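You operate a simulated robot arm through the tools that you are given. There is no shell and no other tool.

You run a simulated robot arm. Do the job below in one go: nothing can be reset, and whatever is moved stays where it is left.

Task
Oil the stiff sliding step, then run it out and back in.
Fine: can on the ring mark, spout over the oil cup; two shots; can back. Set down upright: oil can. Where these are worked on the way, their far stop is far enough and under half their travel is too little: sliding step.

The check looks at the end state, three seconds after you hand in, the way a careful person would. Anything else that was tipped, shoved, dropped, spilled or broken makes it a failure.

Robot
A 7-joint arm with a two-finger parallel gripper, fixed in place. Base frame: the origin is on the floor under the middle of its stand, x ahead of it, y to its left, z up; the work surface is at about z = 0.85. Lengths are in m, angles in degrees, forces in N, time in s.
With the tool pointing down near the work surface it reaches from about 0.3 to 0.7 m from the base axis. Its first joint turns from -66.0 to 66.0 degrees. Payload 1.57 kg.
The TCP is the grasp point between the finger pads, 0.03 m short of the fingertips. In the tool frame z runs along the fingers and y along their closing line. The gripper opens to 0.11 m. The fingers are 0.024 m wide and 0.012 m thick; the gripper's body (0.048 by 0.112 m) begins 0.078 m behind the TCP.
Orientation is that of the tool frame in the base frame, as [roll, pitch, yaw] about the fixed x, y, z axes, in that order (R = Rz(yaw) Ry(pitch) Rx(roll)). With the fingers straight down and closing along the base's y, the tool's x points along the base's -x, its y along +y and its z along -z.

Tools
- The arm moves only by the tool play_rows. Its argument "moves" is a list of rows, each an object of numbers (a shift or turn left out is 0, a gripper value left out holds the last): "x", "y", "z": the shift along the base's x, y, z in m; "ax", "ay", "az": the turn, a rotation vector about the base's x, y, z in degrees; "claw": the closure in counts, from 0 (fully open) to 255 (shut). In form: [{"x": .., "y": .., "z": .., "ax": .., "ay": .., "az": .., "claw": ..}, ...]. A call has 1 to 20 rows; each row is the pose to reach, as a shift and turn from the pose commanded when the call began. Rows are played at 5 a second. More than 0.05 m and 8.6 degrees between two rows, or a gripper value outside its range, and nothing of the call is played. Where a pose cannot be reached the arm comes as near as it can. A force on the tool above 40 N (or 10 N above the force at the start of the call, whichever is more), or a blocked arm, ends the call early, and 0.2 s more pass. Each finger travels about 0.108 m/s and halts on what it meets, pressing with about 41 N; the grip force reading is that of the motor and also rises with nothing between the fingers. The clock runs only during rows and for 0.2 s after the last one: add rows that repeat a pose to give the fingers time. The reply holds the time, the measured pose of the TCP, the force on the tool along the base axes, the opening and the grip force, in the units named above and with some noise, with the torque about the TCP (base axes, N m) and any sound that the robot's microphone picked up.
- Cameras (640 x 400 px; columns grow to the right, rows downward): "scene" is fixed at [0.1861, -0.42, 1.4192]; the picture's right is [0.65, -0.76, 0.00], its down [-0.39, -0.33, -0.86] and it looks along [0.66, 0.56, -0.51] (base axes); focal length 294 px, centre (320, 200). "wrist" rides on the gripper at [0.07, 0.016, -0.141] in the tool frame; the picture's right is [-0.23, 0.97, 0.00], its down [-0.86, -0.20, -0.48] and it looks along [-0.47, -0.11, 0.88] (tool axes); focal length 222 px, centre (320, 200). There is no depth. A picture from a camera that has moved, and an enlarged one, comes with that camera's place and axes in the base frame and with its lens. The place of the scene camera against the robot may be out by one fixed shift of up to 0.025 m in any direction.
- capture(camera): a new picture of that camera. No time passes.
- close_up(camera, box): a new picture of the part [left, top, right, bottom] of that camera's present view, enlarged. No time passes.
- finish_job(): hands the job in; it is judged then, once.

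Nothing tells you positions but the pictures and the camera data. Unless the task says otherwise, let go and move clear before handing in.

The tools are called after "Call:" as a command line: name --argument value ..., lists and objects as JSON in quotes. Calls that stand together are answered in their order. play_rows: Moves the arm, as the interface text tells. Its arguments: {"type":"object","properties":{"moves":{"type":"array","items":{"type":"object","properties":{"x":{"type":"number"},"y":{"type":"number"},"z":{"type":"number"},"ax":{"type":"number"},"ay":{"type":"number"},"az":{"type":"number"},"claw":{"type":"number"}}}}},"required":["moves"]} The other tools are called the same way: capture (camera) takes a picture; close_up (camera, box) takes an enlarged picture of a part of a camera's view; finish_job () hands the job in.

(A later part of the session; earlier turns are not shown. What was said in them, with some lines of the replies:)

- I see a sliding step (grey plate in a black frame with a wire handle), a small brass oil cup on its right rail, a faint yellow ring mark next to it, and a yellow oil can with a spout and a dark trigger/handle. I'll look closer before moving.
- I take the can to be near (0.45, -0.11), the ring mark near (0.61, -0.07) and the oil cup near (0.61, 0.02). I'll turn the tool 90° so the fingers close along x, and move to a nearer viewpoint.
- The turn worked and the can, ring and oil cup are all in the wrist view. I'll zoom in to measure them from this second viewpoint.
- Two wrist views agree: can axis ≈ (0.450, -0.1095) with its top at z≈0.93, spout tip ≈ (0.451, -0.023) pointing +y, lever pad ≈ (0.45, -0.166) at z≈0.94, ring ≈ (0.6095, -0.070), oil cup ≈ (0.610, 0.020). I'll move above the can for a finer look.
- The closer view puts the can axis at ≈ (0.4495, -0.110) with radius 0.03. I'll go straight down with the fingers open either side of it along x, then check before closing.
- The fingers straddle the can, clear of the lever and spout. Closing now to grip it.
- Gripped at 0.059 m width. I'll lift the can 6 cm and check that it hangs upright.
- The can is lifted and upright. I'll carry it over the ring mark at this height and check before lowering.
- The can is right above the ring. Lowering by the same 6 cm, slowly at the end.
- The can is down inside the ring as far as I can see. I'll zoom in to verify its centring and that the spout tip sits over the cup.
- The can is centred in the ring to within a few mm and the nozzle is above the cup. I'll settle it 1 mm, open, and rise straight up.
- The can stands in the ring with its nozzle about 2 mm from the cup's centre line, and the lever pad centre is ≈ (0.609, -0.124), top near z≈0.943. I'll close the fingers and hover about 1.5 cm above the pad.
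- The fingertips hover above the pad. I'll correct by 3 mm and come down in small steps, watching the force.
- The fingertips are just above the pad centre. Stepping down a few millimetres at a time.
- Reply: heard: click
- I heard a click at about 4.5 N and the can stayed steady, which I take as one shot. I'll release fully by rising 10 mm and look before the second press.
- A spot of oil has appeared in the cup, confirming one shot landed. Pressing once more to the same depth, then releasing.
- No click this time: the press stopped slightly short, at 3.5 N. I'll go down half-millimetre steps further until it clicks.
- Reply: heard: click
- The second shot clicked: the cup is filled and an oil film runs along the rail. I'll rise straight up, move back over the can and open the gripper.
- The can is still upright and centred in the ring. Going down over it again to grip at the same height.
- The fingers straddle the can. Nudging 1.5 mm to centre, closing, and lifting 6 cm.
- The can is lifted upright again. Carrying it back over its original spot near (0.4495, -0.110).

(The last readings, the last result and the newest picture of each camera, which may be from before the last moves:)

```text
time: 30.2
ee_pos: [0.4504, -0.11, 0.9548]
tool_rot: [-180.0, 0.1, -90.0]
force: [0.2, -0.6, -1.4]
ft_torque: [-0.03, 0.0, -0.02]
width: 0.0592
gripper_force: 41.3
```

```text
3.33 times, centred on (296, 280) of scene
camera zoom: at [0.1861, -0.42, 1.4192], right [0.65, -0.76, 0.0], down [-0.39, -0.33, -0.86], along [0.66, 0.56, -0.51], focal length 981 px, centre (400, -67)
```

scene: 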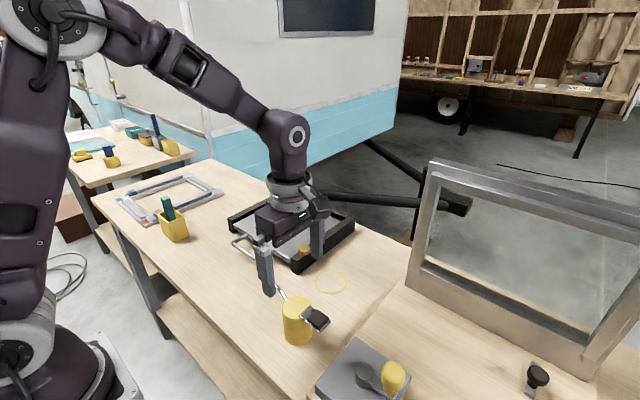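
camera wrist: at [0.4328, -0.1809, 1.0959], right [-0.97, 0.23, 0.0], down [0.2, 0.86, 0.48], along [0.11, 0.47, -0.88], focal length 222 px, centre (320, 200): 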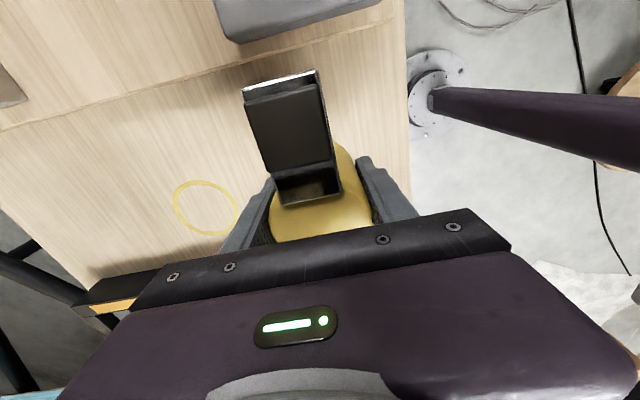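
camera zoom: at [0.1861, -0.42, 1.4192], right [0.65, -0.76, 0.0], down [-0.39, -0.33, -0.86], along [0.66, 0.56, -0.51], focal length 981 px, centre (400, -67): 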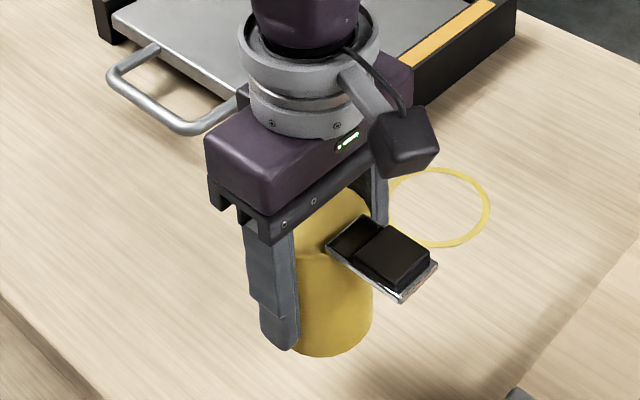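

It hangs over its original place to within a millimetre. Lowering slowly onto the bench.

Call:
play_rows --moves '[{"x": 0.0005, "z": -0.015}, {"x": 0.0005, "z": -0.03}, {"x": 0.0005, "z": -0.042}, {"x": 0.0005, "z": -0.051}, {"x": 0.0005, "z": -0.056}, {"x": 0.0005, "z": -0.0585}, {"x": 0.0005, "z": -0.06}, {"x": 0.0005, "z": -0.0605}, {"x": 0.0005, "z": -0.0605}]'

Call:
close_up --camera "scene" --box '[240, 265, 368, 345]'

```text
time: 32.2
ee_pos: [0.4503, -0.1117, 0.895]
tool_rot: [179.9, 0.0, -90.0]
force: [-2.0, 0.6, 18.5]
ft_torque: [0.2, 0.28, 0.04]
width: 0.059
gripper_force: 40.7
```

```text
5.00 times, centred on (304, 305) of scene
camera zoom: at [0.1858, -0.4198, 1.4193], right [0.65, -0.76, 0.0], down [-0.39, -0.33, -0.86], along [0.66, 0.56, -0.51], focal length 1472 px, centre (400, -325)
```

zoom: 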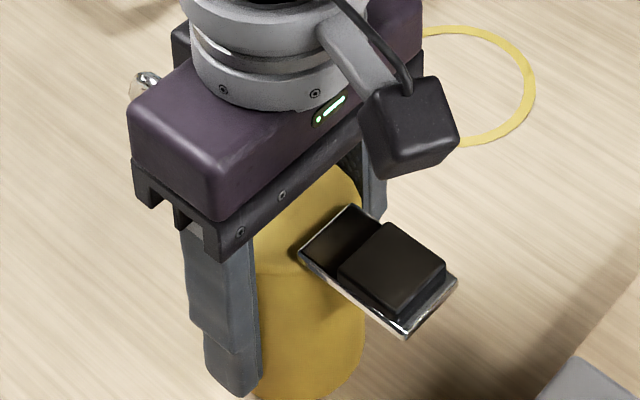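

It's seated, pressing the bench at about 18 N, so I'll ease up a fraction to relieve that, then open and rise straight up.

Call:
play_rows --moves '[{"z": 0.0005}, {"z": 0.0007}, {"z": 0.0007}]'

```text
time: 33.0
ee_pos: [0.4496, -0.1133, 0.8951]
tool_rot: [179.9, -0.1, -90.0]
force: [-1.0, -1.2, -0.5]
ft_torque: [-0.04, 0.03, 0.01]
width: 0.059
gripper_force: 41.1
```

The load is off. Opening and rising.

Call:
play_rows --moves '[{"claw": 130}, {"claw": 90}, {"claw": 40}, {"claw": 0}, {"claw": 0}, {"z": 0.02, "claw": 0}, {"z": 0.05}, {"z": 0.09}, {"z": 0.13}, {"z": 0.16}, {"z": 0.16}]'

Call:
capture --camera "wrist"

Call:
capture --camera "scene"

```text
time: 35.4
ee_pos: [0.4493, -0.1118, 1.0556]
tool_rot: [-180.0, 0.0, -89.9]
force: [-0.3, -0.4, 0.9]
ft_torque: [-0.02, 0.02, -0.01]
width: 0.11
gripper_force: 0.1
```

```text
taken
camera wrist: at [0.4334, -0.1827, 1.1974], right [-0.97, 0.23, 0.0], down [0.2, 0.85, 0.48], along [0.11, 0.47, -0.88], focal length 222 px, centre (320, 200)
```

wrist: 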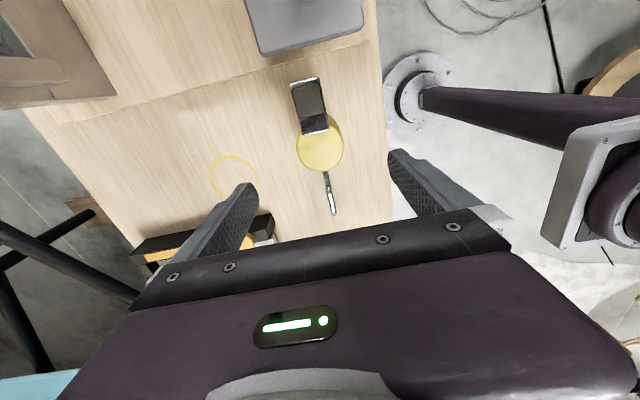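

```text
taken
```

scene: 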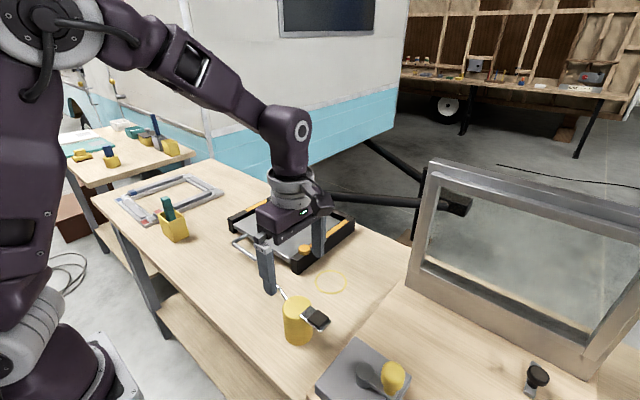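

The can is back on its starting spot, upright. From the first two views I put the handle bar at about x=0.518, y 0.11–0.21, z≈0.88. I'll move above it for a closer look, pre-setting the gripper to about 5 cm.

Call:
play_rows --moves '[{"x": 0.008, "y": 0.03}, {"x": 0.017, "y": 0.068}, {"x": 0.027, "y": 0.108}, {"x": 0.037, "y": 0.148, "claw": 0}, {"x": 0.047, "y": 0.188, "claw": 60}, {"x": 0.057, "y": 0.228, "claw": 120}, {"x": 0.064, "y": 0.256, "claw": 139}, {"x": 0.069, "y": 0.274, "claw": 139}, {"x": 0.069, "y": 0.274}, {"x": 0.069, "y": 0.274}]'

Call:
capture --camera "wrist"

Call:
capture --camera "scene"

```text
time: 37.6
ee_pos: [0.5194, 0.1602, 1.055]
tool_rot: [-179.9, 0.0, -90.0]
force: [-0.1, 0.3, -0.2]
ft_torque: [0.0, 0.01, 0.0]
width: 0.05
gripper_force: 0.0
```

```text
taken
camera wrist: at [0.502, 0.0923, 1.1956], right [-0.97, 0.23, 0.0], down [0.2, 0.86, 0.48], along [0.11, 0.47, -0.88], focal length 222 px, centre (320, 200)
```

wrist: 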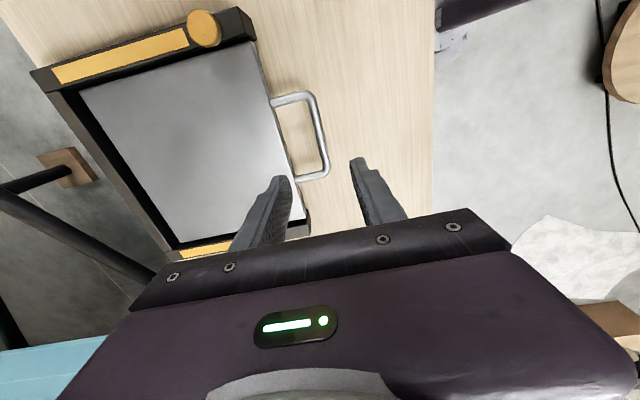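

```text
taken
```

scene: 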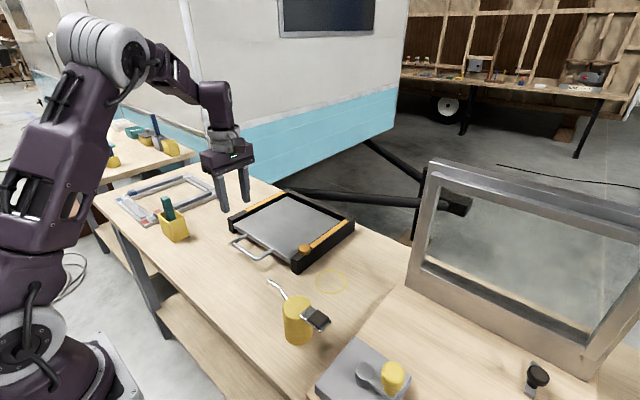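

Call:
close_up --camera "wrist" --box '[240, 80, 400, 180]'

Call:
close_up --camera "wrist" --box '[20, 0, 276, 160]'

```text
4.00 times, centred on (320, 130) of wrist
camera zoom: at [0.502, 0.0923, 1.1956], right [-0.97, 0.23, 0.0], down [0.2, 0.86, 0.48], along [0.11, 0.47, -0.88], focal length 888 px, centre (320, 480)
```

zoom: 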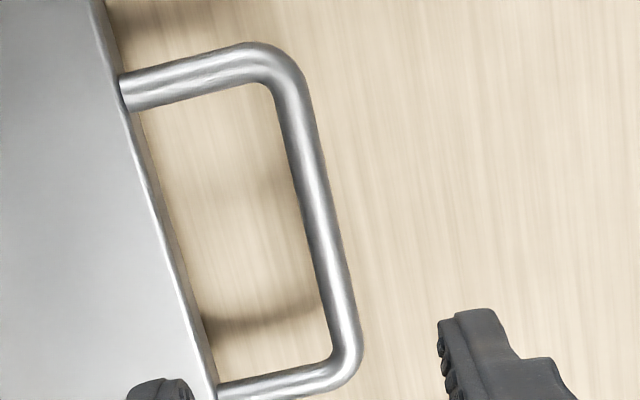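

```text
2.50 times, centred on (148, 80) of wrist
camera zoom: at [0.502, 0.0923, 1.1956], right [-0.97, 0.23, 0.0], down [0.2, 0.86, 0.48], along [0.11, 0.47, -0.88], focal length 555 px, centre (750, 500)
```

zoom: 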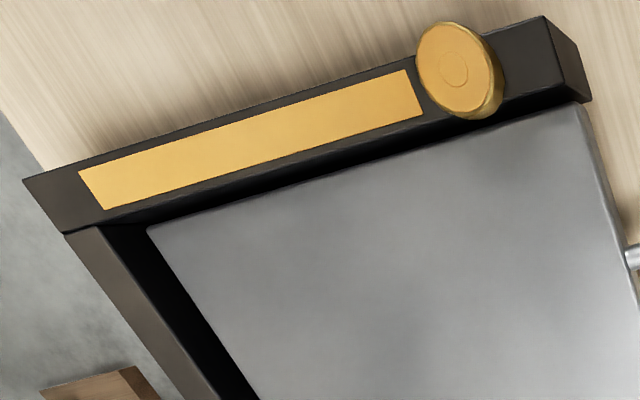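

The bar lies parallel to y at x≈0.519, centred at y≈0.16, with a clear gap inside the loop. I'll descend with one finger inside the loop and one outside.

Call:
play_rows --moves '[{"x": 0.001, "y": -0.002, "z": -0.04}, {"x": 0.001, "y": -0.002, "z": -0.08}, {"x": 0.001, "y": -0.002, "z": -0.11}, {"x": 0.001, "y": -0.002, "z": -0.125}, {"x": 0.001, "y": -0.002, "z": -0.125}]'

Call:
capture --camera "wrist"

Call:
close_up --camera "scene" --box '[192, 190, 320, 270]'

```text
time: 38.8
ee_pos: [0.5191, 0.1594, 0.9312]
tool_rot: [-180.0, 0.1, -90.0]
force: [-0.5, -0.3, 0.4]
ft_torque: [-0.01, -0.01, 0.0]
width: 0.0499
gripper_force: 0.1
```

```text
taken
camera wrist: at [0.503, 0.0896, 1.0714], right [-0.97, 0.23, 0.0], down [0.2, 0.86, 0.48], along [0.11, 0.47, -0.88], focal length 222 px, centre (320, 200)
```

wrist: 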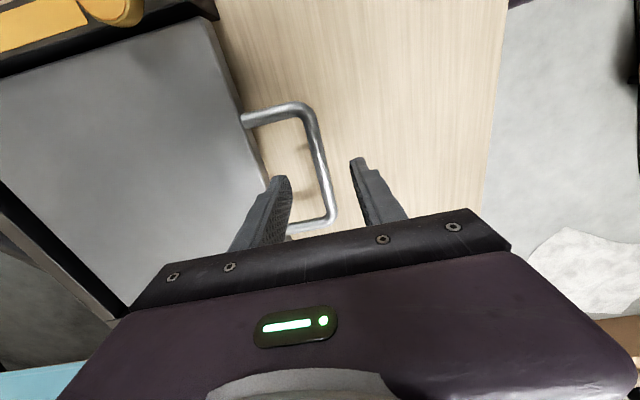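

```text
5.00 times, centred on (256, 230) of scene
camera zoom: at [0.1861, -0.42, 1.4192], right [0.65, -0.76, 0.0], down [-0.39, -0.33, -0.86], along [0.66, 0.56, -0.51], focal length 1472 px, centre (640, 50)
```

zoom: 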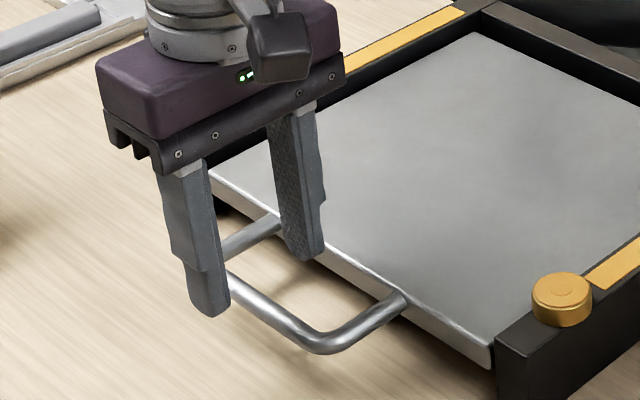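

Alignment is good. Going down the last 4 cm, then closing on the bar.

Call:
play_rows --moves '[{"z": -0.012}, {"z": -0.024}, {"z": -0.034}, {"z": -0.041}, {"z": -0.041}]'

Call:
capture --camera "wrist"

Call:
close_up --camera "scene" --box '[192, 190, 320, 270]'

```text
time: 40.0
ee_pos: [0.5206, 0.1597, 0.8894]
tool_rot: [179.9, -0.1, -90.0]
force: [0.1, -0.4, -0.5]
ft_torque: [0.0, 0.01, 0.0]
width: 0.05
gripper_force: 0.0
```

```text
taken
camera wrist: at [0.5043, 0.0902, 1.031], right [-0.97, 0.23, 0.0], down [0.2, 0.86, 0.48], along [0.11, 0.47, -0.88], focal length 222 px, centre (320, 200)
```

wrist: 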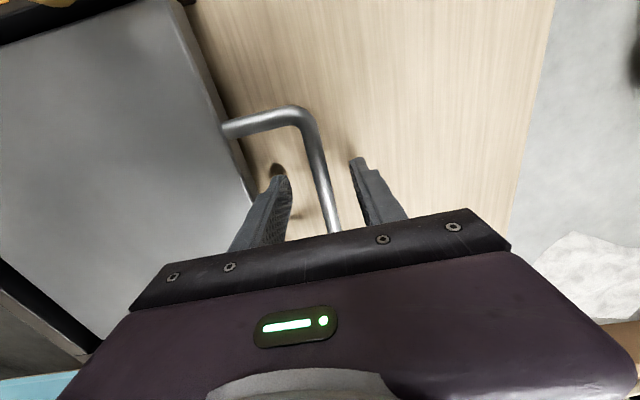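

```text
5.00 times, centred on (256, 230) of scene
camera zoom: at [0.1861, -0.42, 1.4192], right [0.65, -0.76, 0.0], down [-0.39, -0.33, -0.86], along [0.66, 0.56, -0.51], focal length 1472 px, centre (640, 50)
```

zoom: 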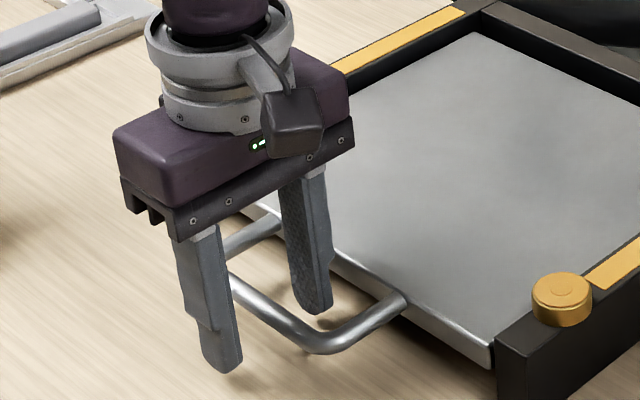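

The bar is between the fingers. Closing on it.

Call:
play_rows --moves '[{"x": -0.001, "claw": 170}, {"x": -0.001, "claw": 200}, {"x": -0.001, "claw": 230}, {"x": -0.001, "claw": 255}, {"x": -0.001, "claw": 255}]'

Call:
close_up --camera "scene" --box '[192, 190, 320, 270]'

```text
time: 41.2
ee_pos: [0.519, 0.1592, 0.8896]
tool_rot: [179.9, -0.1, -90.0]
force: [-27.3, 0.0, 8.7]
ft_torque: [-0.3, 0.18, -0.03]
width: 0.0116
gripper_force: 29.0
```

```text
5.00 times, centred on (256, 230) of scene
camera zoom: at [0.1853, -0.42, 1.4193], right [0.65, -0.76, 0.0], down [-0.38, -0.33, -0.86], along [0.66, 0.56, -0.51], focal length 1472 px, centre (640, 50)
```

zoom: 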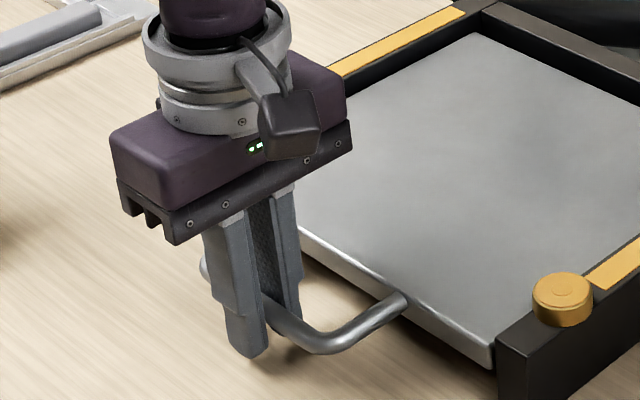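

Gripped the bar (0.0116 m). Some preload along x will ease as I pull; I'll pull the first 3 cm gently along -x.

Call:
play_rows --moves '[{"x": -0.003}, {"x": -0.007}, {"x": -0.012}, {"x": -0.018}, {"x": -0.024}, {"x": -0.03}, {"x": -0.03}]'

Call:
capture --camera "scene"

```text
time: 42.8
ee_pos: [0.4895, 0.1593, 0.89]
tool_rot: [179.9, -0.1, -90.0]
force: [0.2, -9.6, -19.2]
ft_torque: [-0.33, -0.02, 0.01]
width: 0.0115
gripper_force: 29.3
```

```text
taken
```

scene: 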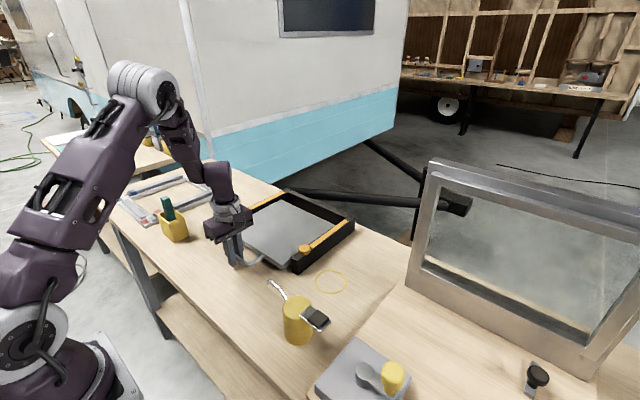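

It slides freely. To avoid fighting the rails I'll loosen the grip slightly so the inner finger just hooks the bar, and keep pulling in stages.

Call:
play_rows --moves '[{"claw": 212}, {"claw": 212}, {"x": -0.008}, {"x": -0.018}, {"x": -0.028}, {"x": -0.038}, {"x": -0.038}]'

Call:
close_up --camera "scene" --box '[170, 180, 362, 300]'

```text
time: 44.4
ee_pos: [0.4511, 0.1593, 0.8912]
tool_rot: [179.9, 0.0, -90.1]
force: [0.0, 0.0, 0.1]
ft_torque: [0.01, 0.02, 0.02]
width: 0.0187
gripper_force: 0.0
```

```text
3.33 times, centred on (266, 240) of scene
camera zoom: at [0.1861, -0.42, 1.4192], right [0.65, -0.76, 0.0], down [-0.39, -0.33, -0.86], along [0.66, 0.56, -0.51], focal length 981 px, centre (500, 67)
```

zoom: 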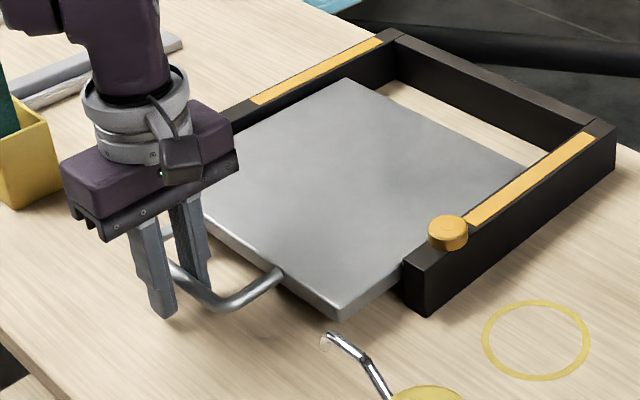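

The step is about 6.5 cm out with room to spare. Continuing toward its far stop.

Call:
play_rows --moves '[{"x": -0.01}, {"x": -0.02}, {"x": -0.03}, {"x": -0.04}, {"x": -0.04}]'

Call:
close_up --camera "scene" --box '[170, 180, 362, 300]'

```text
time: 45.6
ee_pos: [0.4115, 0.1607, 0.8893]
tool_rot: [180.0, 0.0, -90.0]
force: [-0.4, 0.4, 0.1]
ft_torque: [0.01, 0.0, 0.0]
width: 0.0189
gripper_force: 0.2
```

```text
3.33 times, centred on (266, 240) of scene
camera zoom: at [0.1861, -0.4199, 1.4192], right [0.65, -0.76, 0.0], down [-0.39, -0.33, -0.86], along [0.66, 0.56, -0.51], focal length 981 px, centre (500, 67)
```

zoom: 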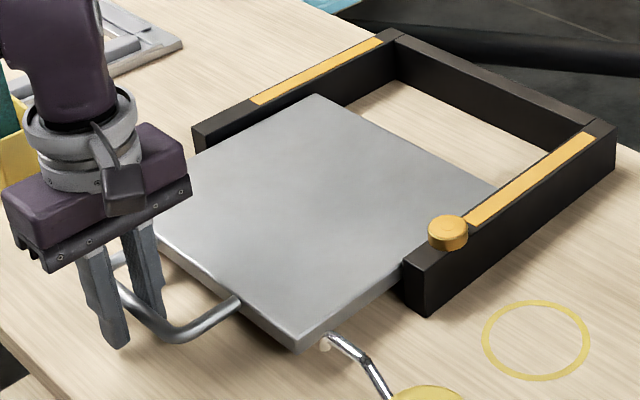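

About 10 cm out now, still no stop felt. Continuing.

Call:
play_rows --moves '[{"x": -0.008}, {"x": -0.016}, {"x": -0.024}, {"x": -0.03}, {"x": -0.03}]'

Call:
close_up --camera "scene" --box '[150, 180, 342, 300]'

```text
time: 46.8
ee_pos: [0.3817, 0.1607, 0.889]
tool_rot: [180.0, 0.0, -90.0]
force: [7.2, 0.8, -2.8]
ft_torque: [0.09, -0.02, 0.0]
width: 0.0254
gripper_force: 3.3
```

```text
3.33 times, centred on (246, 240) of scene
camera zoom: at [0.1863, -0.4199, 1.4192], right [0.65, -0.76, 0.0], down [-0.39, -0.33, -0.86], along [0.66, 0.56, -0.51], focal length 981 px, centre (567, 67)
```

zoom: 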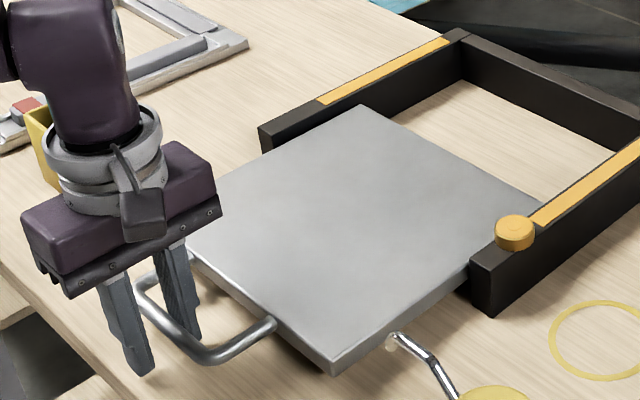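

A force of 7 N and the fingers being spread suggest the far stop. I'll close on the bar and pull a few more millimetres to confirm.

Call:
play_rows --moves '[{"claw": 235}, {"claw": 255}, {"claw": 255}, {"x": -0.002}]'

Call:
capture --camera "wrist"

```text
time: 47.4
ee_pos: [0.3882, 0.1609, 0.8916]
tool_rot: [-179.3, 0.4, -90.3]
force: [33.0, -3.9, -14.9]
ft_torque: [0.26, -0.19, 0.4]
width: 0.0116
gripper_force: 29.0
stopped in row 3: the force on the tool passed its limit at 47 N (the readings are from after the stop); the commanded pose is now the measured one
```

```text
taken
camera wrist: at [0.3689, 0.0899, 1.0307], right [-0.97, 0.23, -0.01], down [0.2, 0.85, 0.49], along [0.12, 0.47, -0.87], focal length 222 px, centre (320, 200)
```

wrist: 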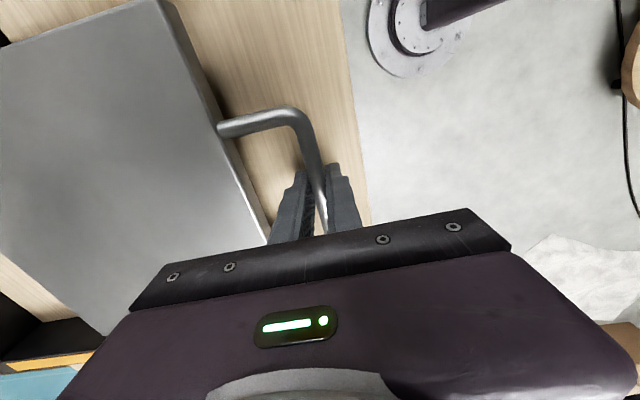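

The step is against its far stop, with the bar at x≈0.387 (about 13 cm of travel). I'll loosen the grip, straighten the small tool deflection, then push back in.

Call:
play_rows --moves '[{"claw": 212}, {"ax": -0.4, "ay": 0.7, "az": 0.3, "z": -0.0015, "claw": 208}, {"ax": -0.4, "ay": 0.7, "az": 0.3, "z": -0.0015, "claw": 208}]'

Call:
capture --camera "scene"

```text
time: 48.2
ee_pos: [0.3847, 0.1594, 0.8893]
tool_rot: [179.7, -0.2, -89.8]
force: [-0.3, -0.1, 0.7]
ft_torque: [0.01, 0.0, -0.02]
width: 0.0204
gripper_force: 0.1
```

```text
taken
```

scene: 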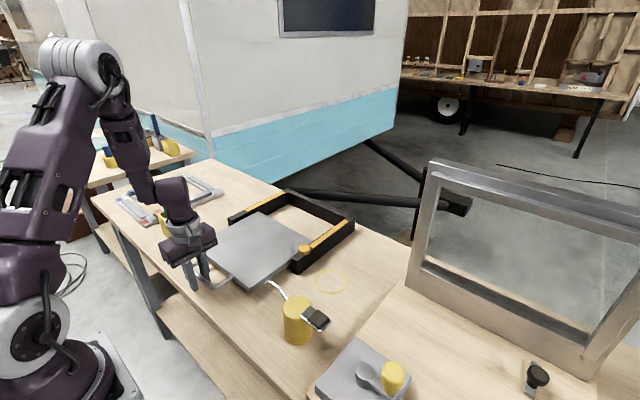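

Forces are zero and the step is fully out. Pushing it back in along +x with the outer finger, in stages.

Call:
play_rows --moves '[{"x": 0.006}, {"x": 0.016}, {"x": 0.027}, {"x": 0.038}, {"x": 0.049}, {"x": 0.06}, {"x": 0.06}]'

Call:
close_up --camera "scene" --box '[170, 180, 362, 300]'

```text
time: 49.8
ee_pos: [0.4462, 0.16, 0.8891]
tool_rot: [179.7, -0.2, -89.9]
force: [0.4, 0.1, -0.7]
ft_torque: [0.02, -0.01, 0.02]
width: 0.0203
gripper_force: 0.1
```

```text
3.33 times, centred on (266, 240) of scene
camera zoom: at [0.1861, -0.42, 1.4192], right [0.65, -0.76, 0.0], down [-0.39, -0.33, -0.86], along [0.66, 0.56, -0.51], focal length 981 px, centre (500, 67)
```

zoom: 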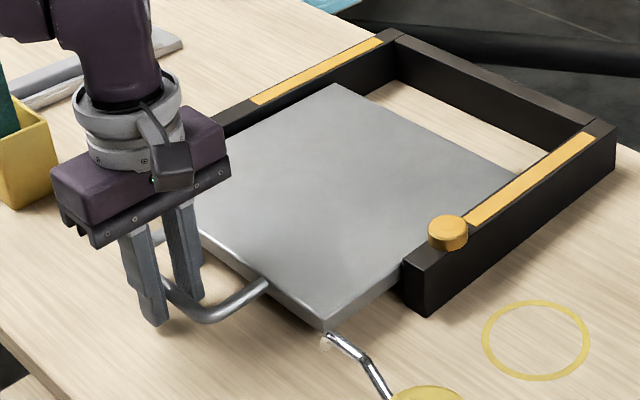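

It's sliding in smoothly. Next stage, 6 cm more.

Call:
play_rows --moves '[{"x": 0.01}, {"x": 0.021}, {"x": 0.032}, {"x": 0.043}, {"x": 0.052}, {"x": 0.06}, {"x": 0.06}]'

Call:
close_up --camera "scene" --box '[190, 170, 382, 290]'

```text
time: 51.4
ee_pos: [0.5048, 0.1603, 0.8888]
tool_rot: [179.7, -0.2, -90.0]
force: [-0.3, -0.4, -0.7]
ft_torque: [-0.03, 0.0, -0.05]
width: 0.0208
gripper_force: 0.0
```

```text
3.33 times, centred on (286, 230) of scene
camera zoom: at [0.1861, -0.42, 1.4192], right [0.65, -0.76, 0.0], down [-0.39, -0.33, -0.86], along [0.66, 0.56, -0.51], focal length 981 px, centre (433, 100)
```

zoom: 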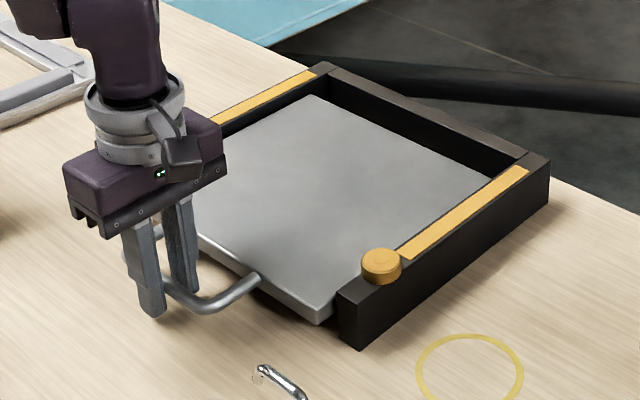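

About 2 cm left. Finishing slowly and watching for the closed stop.

Call:
play_rows --moves '[{"x": 0.004}, {"x": 0.008}, {"x": 0.012}, {"x": 0.015}, {"x": 0.018}, {"x": 0.018}]'

Call:
close_up --camera "scene" --box '[210, 170, 370, 270]'

```text
time: 52.8
ee_pos: [0.5224, 0.1597, 0.8891]
tool_rot: [179.7, -0.2, -89.9]
force: [-1.3, 0.5, 0.5]
ft_torque: [0.0, 0.01, -0.04]
width: 0.0224
gripper_force: 1.1
```

```text
4.00 times, centred on (290, 220) of scene
camera zoom: at [0.1861, -0.4199, 1.4192], right [0.65, -0.76, 0.0], down [-0.39, -0.33, -0.86], along [0.66, 0.56, -0.51], focal length 1177 px, centre (440, 120)
```

zoom: 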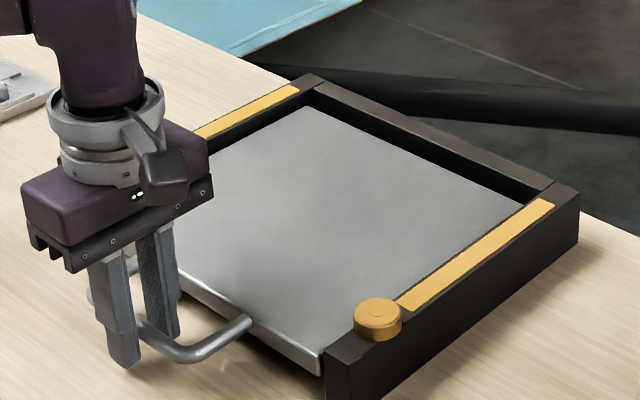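

The step now matches its starting view. I'll press 3 mm further to be sure it's fully home, then back off, open and rise clear.

Call:
play_rows --moves '[{"x": 0.001}, {"x": 0.002}, {"x": 0.003}, {"x": 0.003}]'

Call:
close_up --camera "scene" --box '[210, 170, 370, 270]'

```text
time: 53.8
ee_pos: [0.5244, 0.1593, 0.8889]
tool_rot: [179.7, -0.2, -89.9]
force: [-6.0, 0.4, -2.7]
ft_torque: [0.04, 0.04, -0.09]
width: 0.0257
gripper_force: 2.9
```

```text
4.00 times, centred on (290, 220) of scene
camera zoom: at [0.186, -0.4199, 1.4192], right [0.65, -0.76, 0.0], down [-0.39, -0.33, -0.86], along [0.66, 0.56, -0.51], focal length 1177 px, centre (440, 120)
```

zoom: 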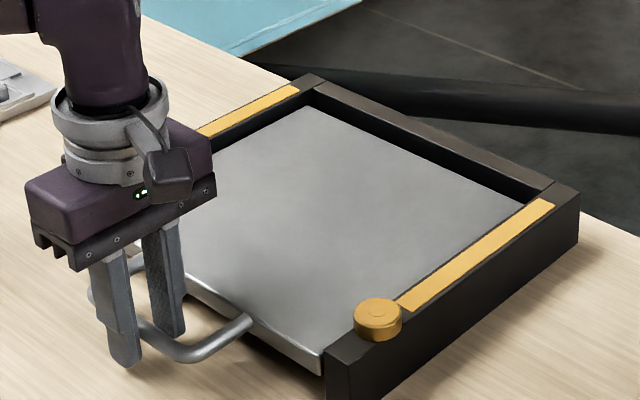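

It's firmly home. Opening to 5 cm around the bar, recentring, and lifting straight up.

Call:
play_rows --moves '[{"x": -0.001, "claw": 170}, {"x": -0.004, "claw": 139}, {"x": -0.004, "claw": 139}, {"x": -0.004, "z": 0.015}, {"x": -0.004, "z": 0.04}, {"x": -0.004, "z": 0.08}, {"x": -0.004, "z": 0.125}, {"x": -0.004, "z": 0.165}, {"x": -0.004, "z": 0.2}, {"x": -0.004, "z": 0.2}]'

Call:
capture --camera "scene"

Call:
capture --camera "wrist"

```text
time: 56.0
ee_pos: [0.5209, 0.1608, 1.0914]
tool_rot: [179.7, -0.2, -90.0]
force: [0.0, -0.7, -0.1]
ft_torque: [-0.01, 0.04, -0.01]
width: 0.05
gripper_force: 0.1
```

```text
taken
```

scene: 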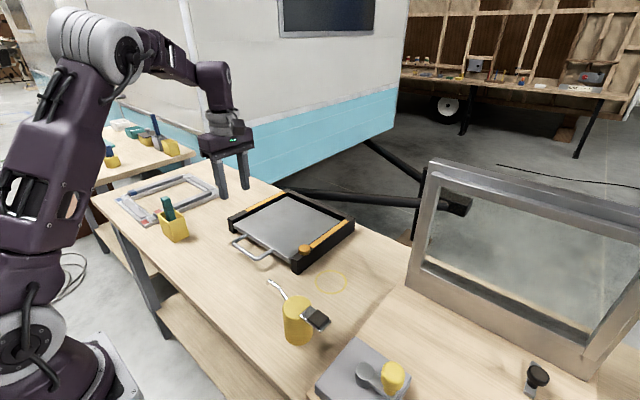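

```text
taken
camera wrist: at [0.5056, 0.0914, 1.2316], right [-0.97, 0.23, 0.0], down [0.2, 0.86, 0.47], along [0.1, 0.46, -0.88], focal length 222 px, centre (320, 200)
```

wrist: 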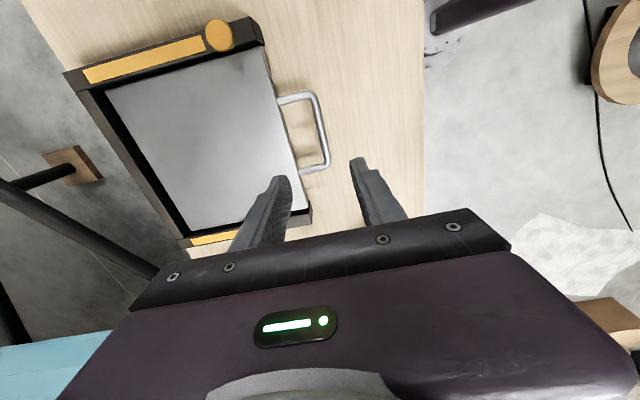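

The arm is clear and everything looks in place. I'll make a final comparison of the step and can against the first pictures.

Call:
close_up --camera "scene" --box '[210, 170, 370, 270]'

Call:
close_up --camera "scene" --box '[240, 250, 400, 350]'

```text
4.00 times, centred on (290, 220) of scene
camera zoom: at [0.1861, -0.42, 1.4192], right [0.65, -0.76, 0.0], down [-0.39, -0.33, -0.86], along [0.66, 0.56, -0.51], focal length 1177 px, centre (440, 120)
```

zoom: 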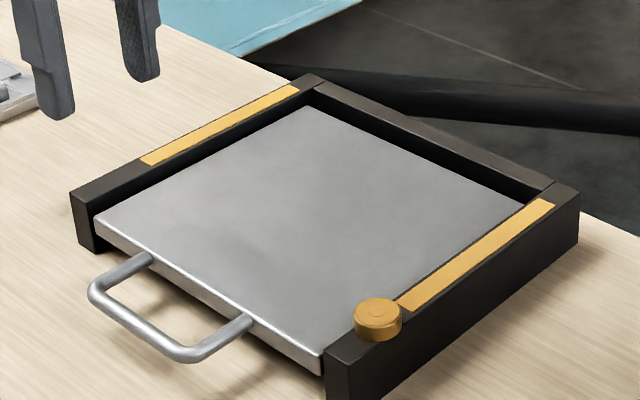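

```text
4.00 times, centred on (320, 300) of scene
camera zoom: at [0.1861, -0.42, 1.4192], right [0.65, -0.76, 0.0], down [-0.39, -0.33, -0.86], along [0.66, 0.56, -0.51], focal length 1177 px, centre (320, -200)
```

zoom: 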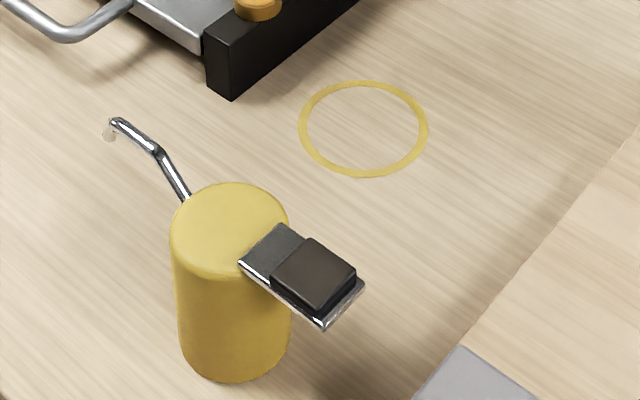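

The final pictures match the first ones: the can is upright on its original spot and the step is fully in. The cup and rails show oil from two shots, the step reached its far stop, and the arm is clear. Handing in.

Call:
finish_job

```text
The job is handed in.
```

The job is handed in, but no verdict came back. The step is oiled and has been run out and back in, and the oil can is back where it started.

- **Oiling:** I stood the can on the ring mark with its spout over the oil cup and pressed the lever twice. Each shot clicked. Oil showed in the cup after the first, and on the rails after the second.
- **Second shot:** the first push on it stopped just short, with no click. I pressed about a millimetre further and it fired, so I counted two shots in total.
- **Can back:** it is upright on its original spot, to within a millimetre or two by the camera. I pressed it onto the bench at about 18 N while lowering it, then eased off before letting go.
- **Step:** I pulled it out about 13 cm until it stopped. Closing the fingers on the handle there briefly pulled it at 47 N, over the force limit, which ended that move early. I then pushed it home until it would go no further, and it matches its starting picture.

Nothing else looked moved in the final pictures, and the arm is clear of the bench.
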